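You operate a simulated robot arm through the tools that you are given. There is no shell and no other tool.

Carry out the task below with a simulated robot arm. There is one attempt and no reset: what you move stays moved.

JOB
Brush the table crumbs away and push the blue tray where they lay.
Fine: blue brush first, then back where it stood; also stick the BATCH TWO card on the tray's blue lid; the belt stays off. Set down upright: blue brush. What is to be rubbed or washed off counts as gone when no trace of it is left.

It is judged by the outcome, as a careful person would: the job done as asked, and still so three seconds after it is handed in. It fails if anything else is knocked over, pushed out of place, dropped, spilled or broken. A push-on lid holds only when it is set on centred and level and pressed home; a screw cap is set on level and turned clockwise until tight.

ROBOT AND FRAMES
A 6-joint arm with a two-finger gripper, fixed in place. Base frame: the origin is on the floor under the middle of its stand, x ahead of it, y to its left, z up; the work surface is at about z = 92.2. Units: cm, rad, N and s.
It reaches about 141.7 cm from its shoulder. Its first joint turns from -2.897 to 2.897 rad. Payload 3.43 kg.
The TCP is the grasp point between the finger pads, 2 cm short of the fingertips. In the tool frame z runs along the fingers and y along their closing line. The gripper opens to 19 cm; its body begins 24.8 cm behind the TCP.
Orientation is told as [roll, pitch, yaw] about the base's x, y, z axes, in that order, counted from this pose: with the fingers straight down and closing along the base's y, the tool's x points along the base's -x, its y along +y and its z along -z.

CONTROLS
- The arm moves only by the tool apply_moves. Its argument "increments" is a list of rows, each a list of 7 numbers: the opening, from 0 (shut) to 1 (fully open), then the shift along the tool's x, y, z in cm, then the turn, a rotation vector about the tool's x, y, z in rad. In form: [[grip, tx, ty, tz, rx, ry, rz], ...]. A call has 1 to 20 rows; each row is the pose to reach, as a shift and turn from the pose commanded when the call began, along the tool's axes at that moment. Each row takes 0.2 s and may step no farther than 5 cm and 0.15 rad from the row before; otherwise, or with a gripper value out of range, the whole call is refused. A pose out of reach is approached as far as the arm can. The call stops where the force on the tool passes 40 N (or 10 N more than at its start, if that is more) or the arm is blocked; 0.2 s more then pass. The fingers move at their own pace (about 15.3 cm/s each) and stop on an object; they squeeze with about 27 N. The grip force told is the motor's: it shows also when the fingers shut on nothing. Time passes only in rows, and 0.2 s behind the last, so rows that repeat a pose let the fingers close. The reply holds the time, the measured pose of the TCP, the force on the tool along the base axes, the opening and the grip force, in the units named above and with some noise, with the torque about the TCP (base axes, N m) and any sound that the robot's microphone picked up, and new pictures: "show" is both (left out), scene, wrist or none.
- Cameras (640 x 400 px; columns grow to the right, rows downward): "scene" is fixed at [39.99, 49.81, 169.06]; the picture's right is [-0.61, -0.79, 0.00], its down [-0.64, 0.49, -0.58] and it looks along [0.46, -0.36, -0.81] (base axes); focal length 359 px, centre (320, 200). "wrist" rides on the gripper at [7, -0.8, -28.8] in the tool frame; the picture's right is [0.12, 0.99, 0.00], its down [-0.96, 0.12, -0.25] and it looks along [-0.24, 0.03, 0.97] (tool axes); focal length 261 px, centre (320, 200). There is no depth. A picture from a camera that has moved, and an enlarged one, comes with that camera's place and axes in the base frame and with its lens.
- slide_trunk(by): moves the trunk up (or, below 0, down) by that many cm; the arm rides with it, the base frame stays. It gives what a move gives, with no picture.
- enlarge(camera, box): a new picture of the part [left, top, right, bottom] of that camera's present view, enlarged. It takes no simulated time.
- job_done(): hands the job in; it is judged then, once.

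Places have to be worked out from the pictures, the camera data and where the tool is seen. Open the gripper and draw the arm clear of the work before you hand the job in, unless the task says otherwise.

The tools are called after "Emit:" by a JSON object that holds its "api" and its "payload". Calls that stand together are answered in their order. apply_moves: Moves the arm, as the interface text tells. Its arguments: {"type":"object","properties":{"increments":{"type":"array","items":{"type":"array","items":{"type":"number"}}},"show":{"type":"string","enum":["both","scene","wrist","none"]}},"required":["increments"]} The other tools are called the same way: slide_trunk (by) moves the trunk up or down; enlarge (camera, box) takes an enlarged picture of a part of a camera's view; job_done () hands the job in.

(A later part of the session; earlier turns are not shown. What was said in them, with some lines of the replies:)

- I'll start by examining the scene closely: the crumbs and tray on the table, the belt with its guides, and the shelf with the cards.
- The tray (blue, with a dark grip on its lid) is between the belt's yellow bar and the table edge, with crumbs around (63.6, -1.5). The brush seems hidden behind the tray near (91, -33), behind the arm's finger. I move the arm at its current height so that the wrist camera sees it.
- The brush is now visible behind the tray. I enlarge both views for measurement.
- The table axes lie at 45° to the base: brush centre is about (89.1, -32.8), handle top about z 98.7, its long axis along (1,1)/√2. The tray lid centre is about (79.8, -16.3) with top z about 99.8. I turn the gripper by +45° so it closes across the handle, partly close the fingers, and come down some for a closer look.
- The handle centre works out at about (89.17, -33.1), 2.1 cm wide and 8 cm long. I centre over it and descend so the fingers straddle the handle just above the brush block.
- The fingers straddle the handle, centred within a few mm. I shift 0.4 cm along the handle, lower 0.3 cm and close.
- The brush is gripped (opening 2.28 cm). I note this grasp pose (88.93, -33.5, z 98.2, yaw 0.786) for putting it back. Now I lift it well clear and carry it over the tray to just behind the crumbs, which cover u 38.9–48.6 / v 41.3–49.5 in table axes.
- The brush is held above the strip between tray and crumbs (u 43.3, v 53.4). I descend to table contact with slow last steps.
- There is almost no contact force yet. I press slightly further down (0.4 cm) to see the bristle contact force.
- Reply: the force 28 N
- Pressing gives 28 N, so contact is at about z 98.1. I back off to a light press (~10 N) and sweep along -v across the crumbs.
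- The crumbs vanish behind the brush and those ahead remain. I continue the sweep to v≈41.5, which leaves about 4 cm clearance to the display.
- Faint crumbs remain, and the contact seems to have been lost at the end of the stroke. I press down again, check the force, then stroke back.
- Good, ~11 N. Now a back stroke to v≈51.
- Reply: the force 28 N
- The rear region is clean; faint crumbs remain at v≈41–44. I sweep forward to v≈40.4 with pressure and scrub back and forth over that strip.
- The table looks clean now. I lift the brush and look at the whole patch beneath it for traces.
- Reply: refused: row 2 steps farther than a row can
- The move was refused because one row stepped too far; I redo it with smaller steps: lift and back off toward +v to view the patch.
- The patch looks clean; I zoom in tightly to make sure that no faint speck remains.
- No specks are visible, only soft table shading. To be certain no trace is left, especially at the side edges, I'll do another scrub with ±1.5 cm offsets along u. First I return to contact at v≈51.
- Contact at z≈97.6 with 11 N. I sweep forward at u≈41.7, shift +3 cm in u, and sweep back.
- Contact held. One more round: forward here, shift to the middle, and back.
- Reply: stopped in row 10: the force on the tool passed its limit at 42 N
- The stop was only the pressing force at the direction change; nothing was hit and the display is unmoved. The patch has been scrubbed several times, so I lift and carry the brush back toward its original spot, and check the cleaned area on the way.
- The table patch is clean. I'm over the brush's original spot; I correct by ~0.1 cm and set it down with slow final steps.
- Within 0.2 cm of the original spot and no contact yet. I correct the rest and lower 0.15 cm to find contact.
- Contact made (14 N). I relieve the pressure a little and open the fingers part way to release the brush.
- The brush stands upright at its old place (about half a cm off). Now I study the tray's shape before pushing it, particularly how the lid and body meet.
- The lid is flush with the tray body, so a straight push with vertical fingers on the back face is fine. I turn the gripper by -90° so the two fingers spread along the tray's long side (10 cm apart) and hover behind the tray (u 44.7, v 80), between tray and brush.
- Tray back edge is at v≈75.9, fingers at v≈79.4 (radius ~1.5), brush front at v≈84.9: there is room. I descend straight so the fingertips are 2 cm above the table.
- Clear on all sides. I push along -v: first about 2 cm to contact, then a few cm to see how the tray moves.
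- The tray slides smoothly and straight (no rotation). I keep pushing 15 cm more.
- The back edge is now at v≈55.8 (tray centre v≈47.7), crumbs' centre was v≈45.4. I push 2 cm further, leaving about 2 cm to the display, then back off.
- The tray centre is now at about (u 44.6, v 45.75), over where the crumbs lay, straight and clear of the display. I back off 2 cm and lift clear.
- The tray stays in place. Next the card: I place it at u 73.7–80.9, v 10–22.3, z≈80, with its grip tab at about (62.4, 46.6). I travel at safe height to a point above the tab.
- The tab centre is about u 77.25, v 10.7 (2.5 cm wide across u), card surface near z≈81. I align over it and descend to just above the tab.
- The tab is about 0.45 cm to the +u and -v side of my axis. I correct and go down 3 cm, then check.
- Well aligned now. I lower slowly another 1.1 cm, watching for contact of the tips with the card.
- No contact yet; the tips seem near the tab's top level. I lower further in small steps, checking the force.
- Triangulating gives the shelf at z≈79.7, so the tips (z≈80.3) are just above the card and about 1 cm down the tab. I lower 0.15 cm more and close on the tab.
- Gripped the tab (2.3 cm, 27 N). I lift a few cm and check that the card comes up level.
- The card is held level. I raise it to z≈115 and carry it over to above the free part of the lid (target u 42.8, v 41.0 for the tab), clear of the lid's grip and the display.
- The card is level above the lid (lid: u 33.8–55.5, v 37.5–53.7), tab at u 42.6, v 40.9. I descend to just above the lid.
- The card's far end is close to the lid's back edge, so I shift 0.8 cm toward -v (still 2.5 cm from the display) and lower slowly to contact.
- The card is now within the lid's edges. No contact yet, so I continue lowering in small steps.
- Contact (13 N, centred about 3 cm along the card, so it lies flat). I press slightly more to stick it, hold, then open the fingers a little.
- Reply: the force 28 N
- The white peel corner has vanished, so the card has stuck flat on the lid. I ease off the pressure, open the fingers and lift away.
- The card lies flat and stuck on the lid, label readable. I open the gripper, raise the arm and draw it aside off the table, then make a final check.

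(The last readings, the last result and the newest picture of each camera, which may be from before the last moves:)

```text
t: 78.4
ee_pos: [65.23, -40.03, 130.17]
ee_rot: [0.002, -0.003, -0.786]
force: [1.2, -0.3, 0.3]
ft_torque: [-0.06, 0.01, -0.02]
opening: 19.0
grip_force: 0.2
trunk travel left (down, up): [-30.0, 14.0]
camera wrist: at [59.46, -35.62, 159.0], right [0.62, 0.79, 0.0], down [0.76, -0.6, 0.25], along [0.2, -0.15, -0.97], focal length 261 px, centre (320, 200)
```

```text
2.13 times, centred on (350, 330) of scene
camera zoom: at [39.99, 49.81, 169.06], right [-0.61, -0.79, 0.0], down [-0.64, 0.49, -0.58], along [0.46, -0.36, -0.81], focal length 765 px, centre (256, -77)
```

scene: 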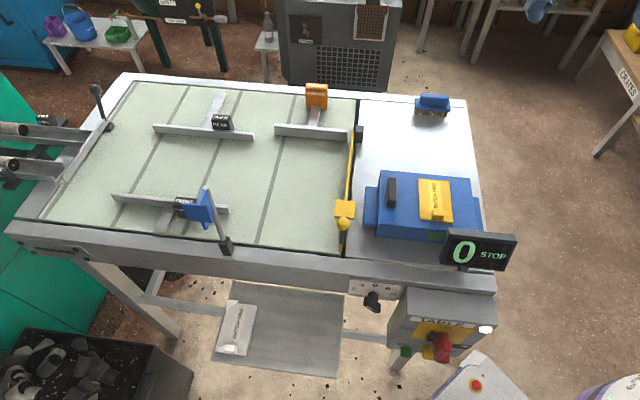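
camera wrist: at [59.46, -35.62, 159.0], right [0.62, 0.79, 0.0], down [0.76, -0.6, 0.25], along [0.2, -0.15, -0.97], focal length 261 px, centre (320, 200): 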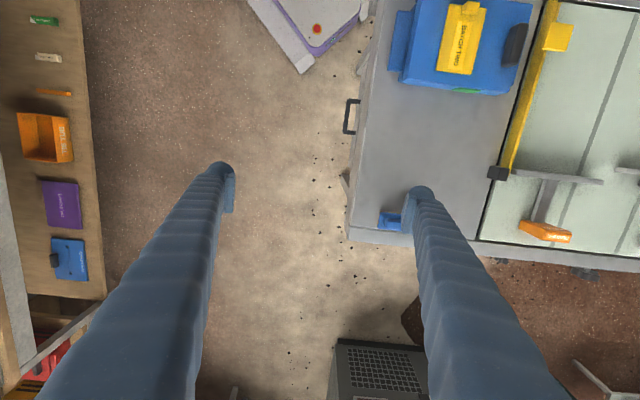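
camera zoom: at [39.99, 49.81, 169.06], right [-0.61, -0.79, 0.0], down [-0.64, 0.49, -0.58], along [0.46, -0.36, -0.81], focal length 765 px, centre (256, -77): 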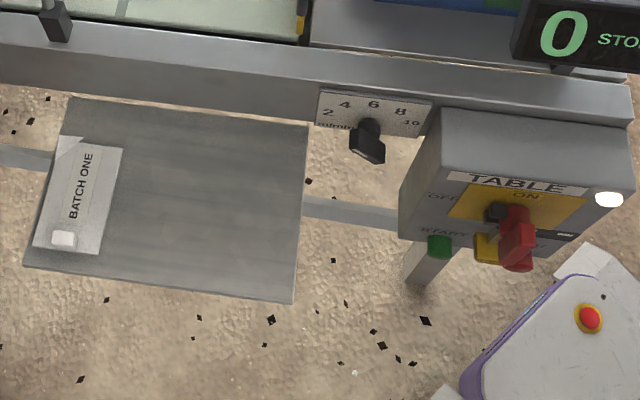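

Everything checks out:
- **Crumbs:** no trace left on the table.
- **Brush:** upright at its old place, about half a cm off.
- **Tray:** where the crumbs lay.
- **Card:** BATCH TWO is stuck flat on the lid.
- **Belt and the rest:** the display still reads "0 STOP", and nothing else has moved.

The gripper is open and the arm is clear, so I hand the job in.

Emit:
{"api": "job_done", "payload": {}}

```text
The job is handed in.
```

I've handed the job in, and by my last camera check everything you asked for is done.

- **Crumbs:** I went over the patch several times with the blue brush, and close-up views of the table showed no trace left.
- **Brush:** It is upright where it stood, about half a centimetre off its original spot.
- **Tray:** I pushed it straight onto the place where the crumbs lay; its centre is within about 1 cm of theirs.
- **Card:** BATCH TWO is pressed flat and stuck on the tray's blue lid, clear of the lid's grip.
- **Belt:** It stayed off, and the display still reads "0 STOP".

The arm hit its force limit once while scrubbing. That was the brush pressing on the table, and nothing was knocked or moved. The gripper is open and the arm is off the table.
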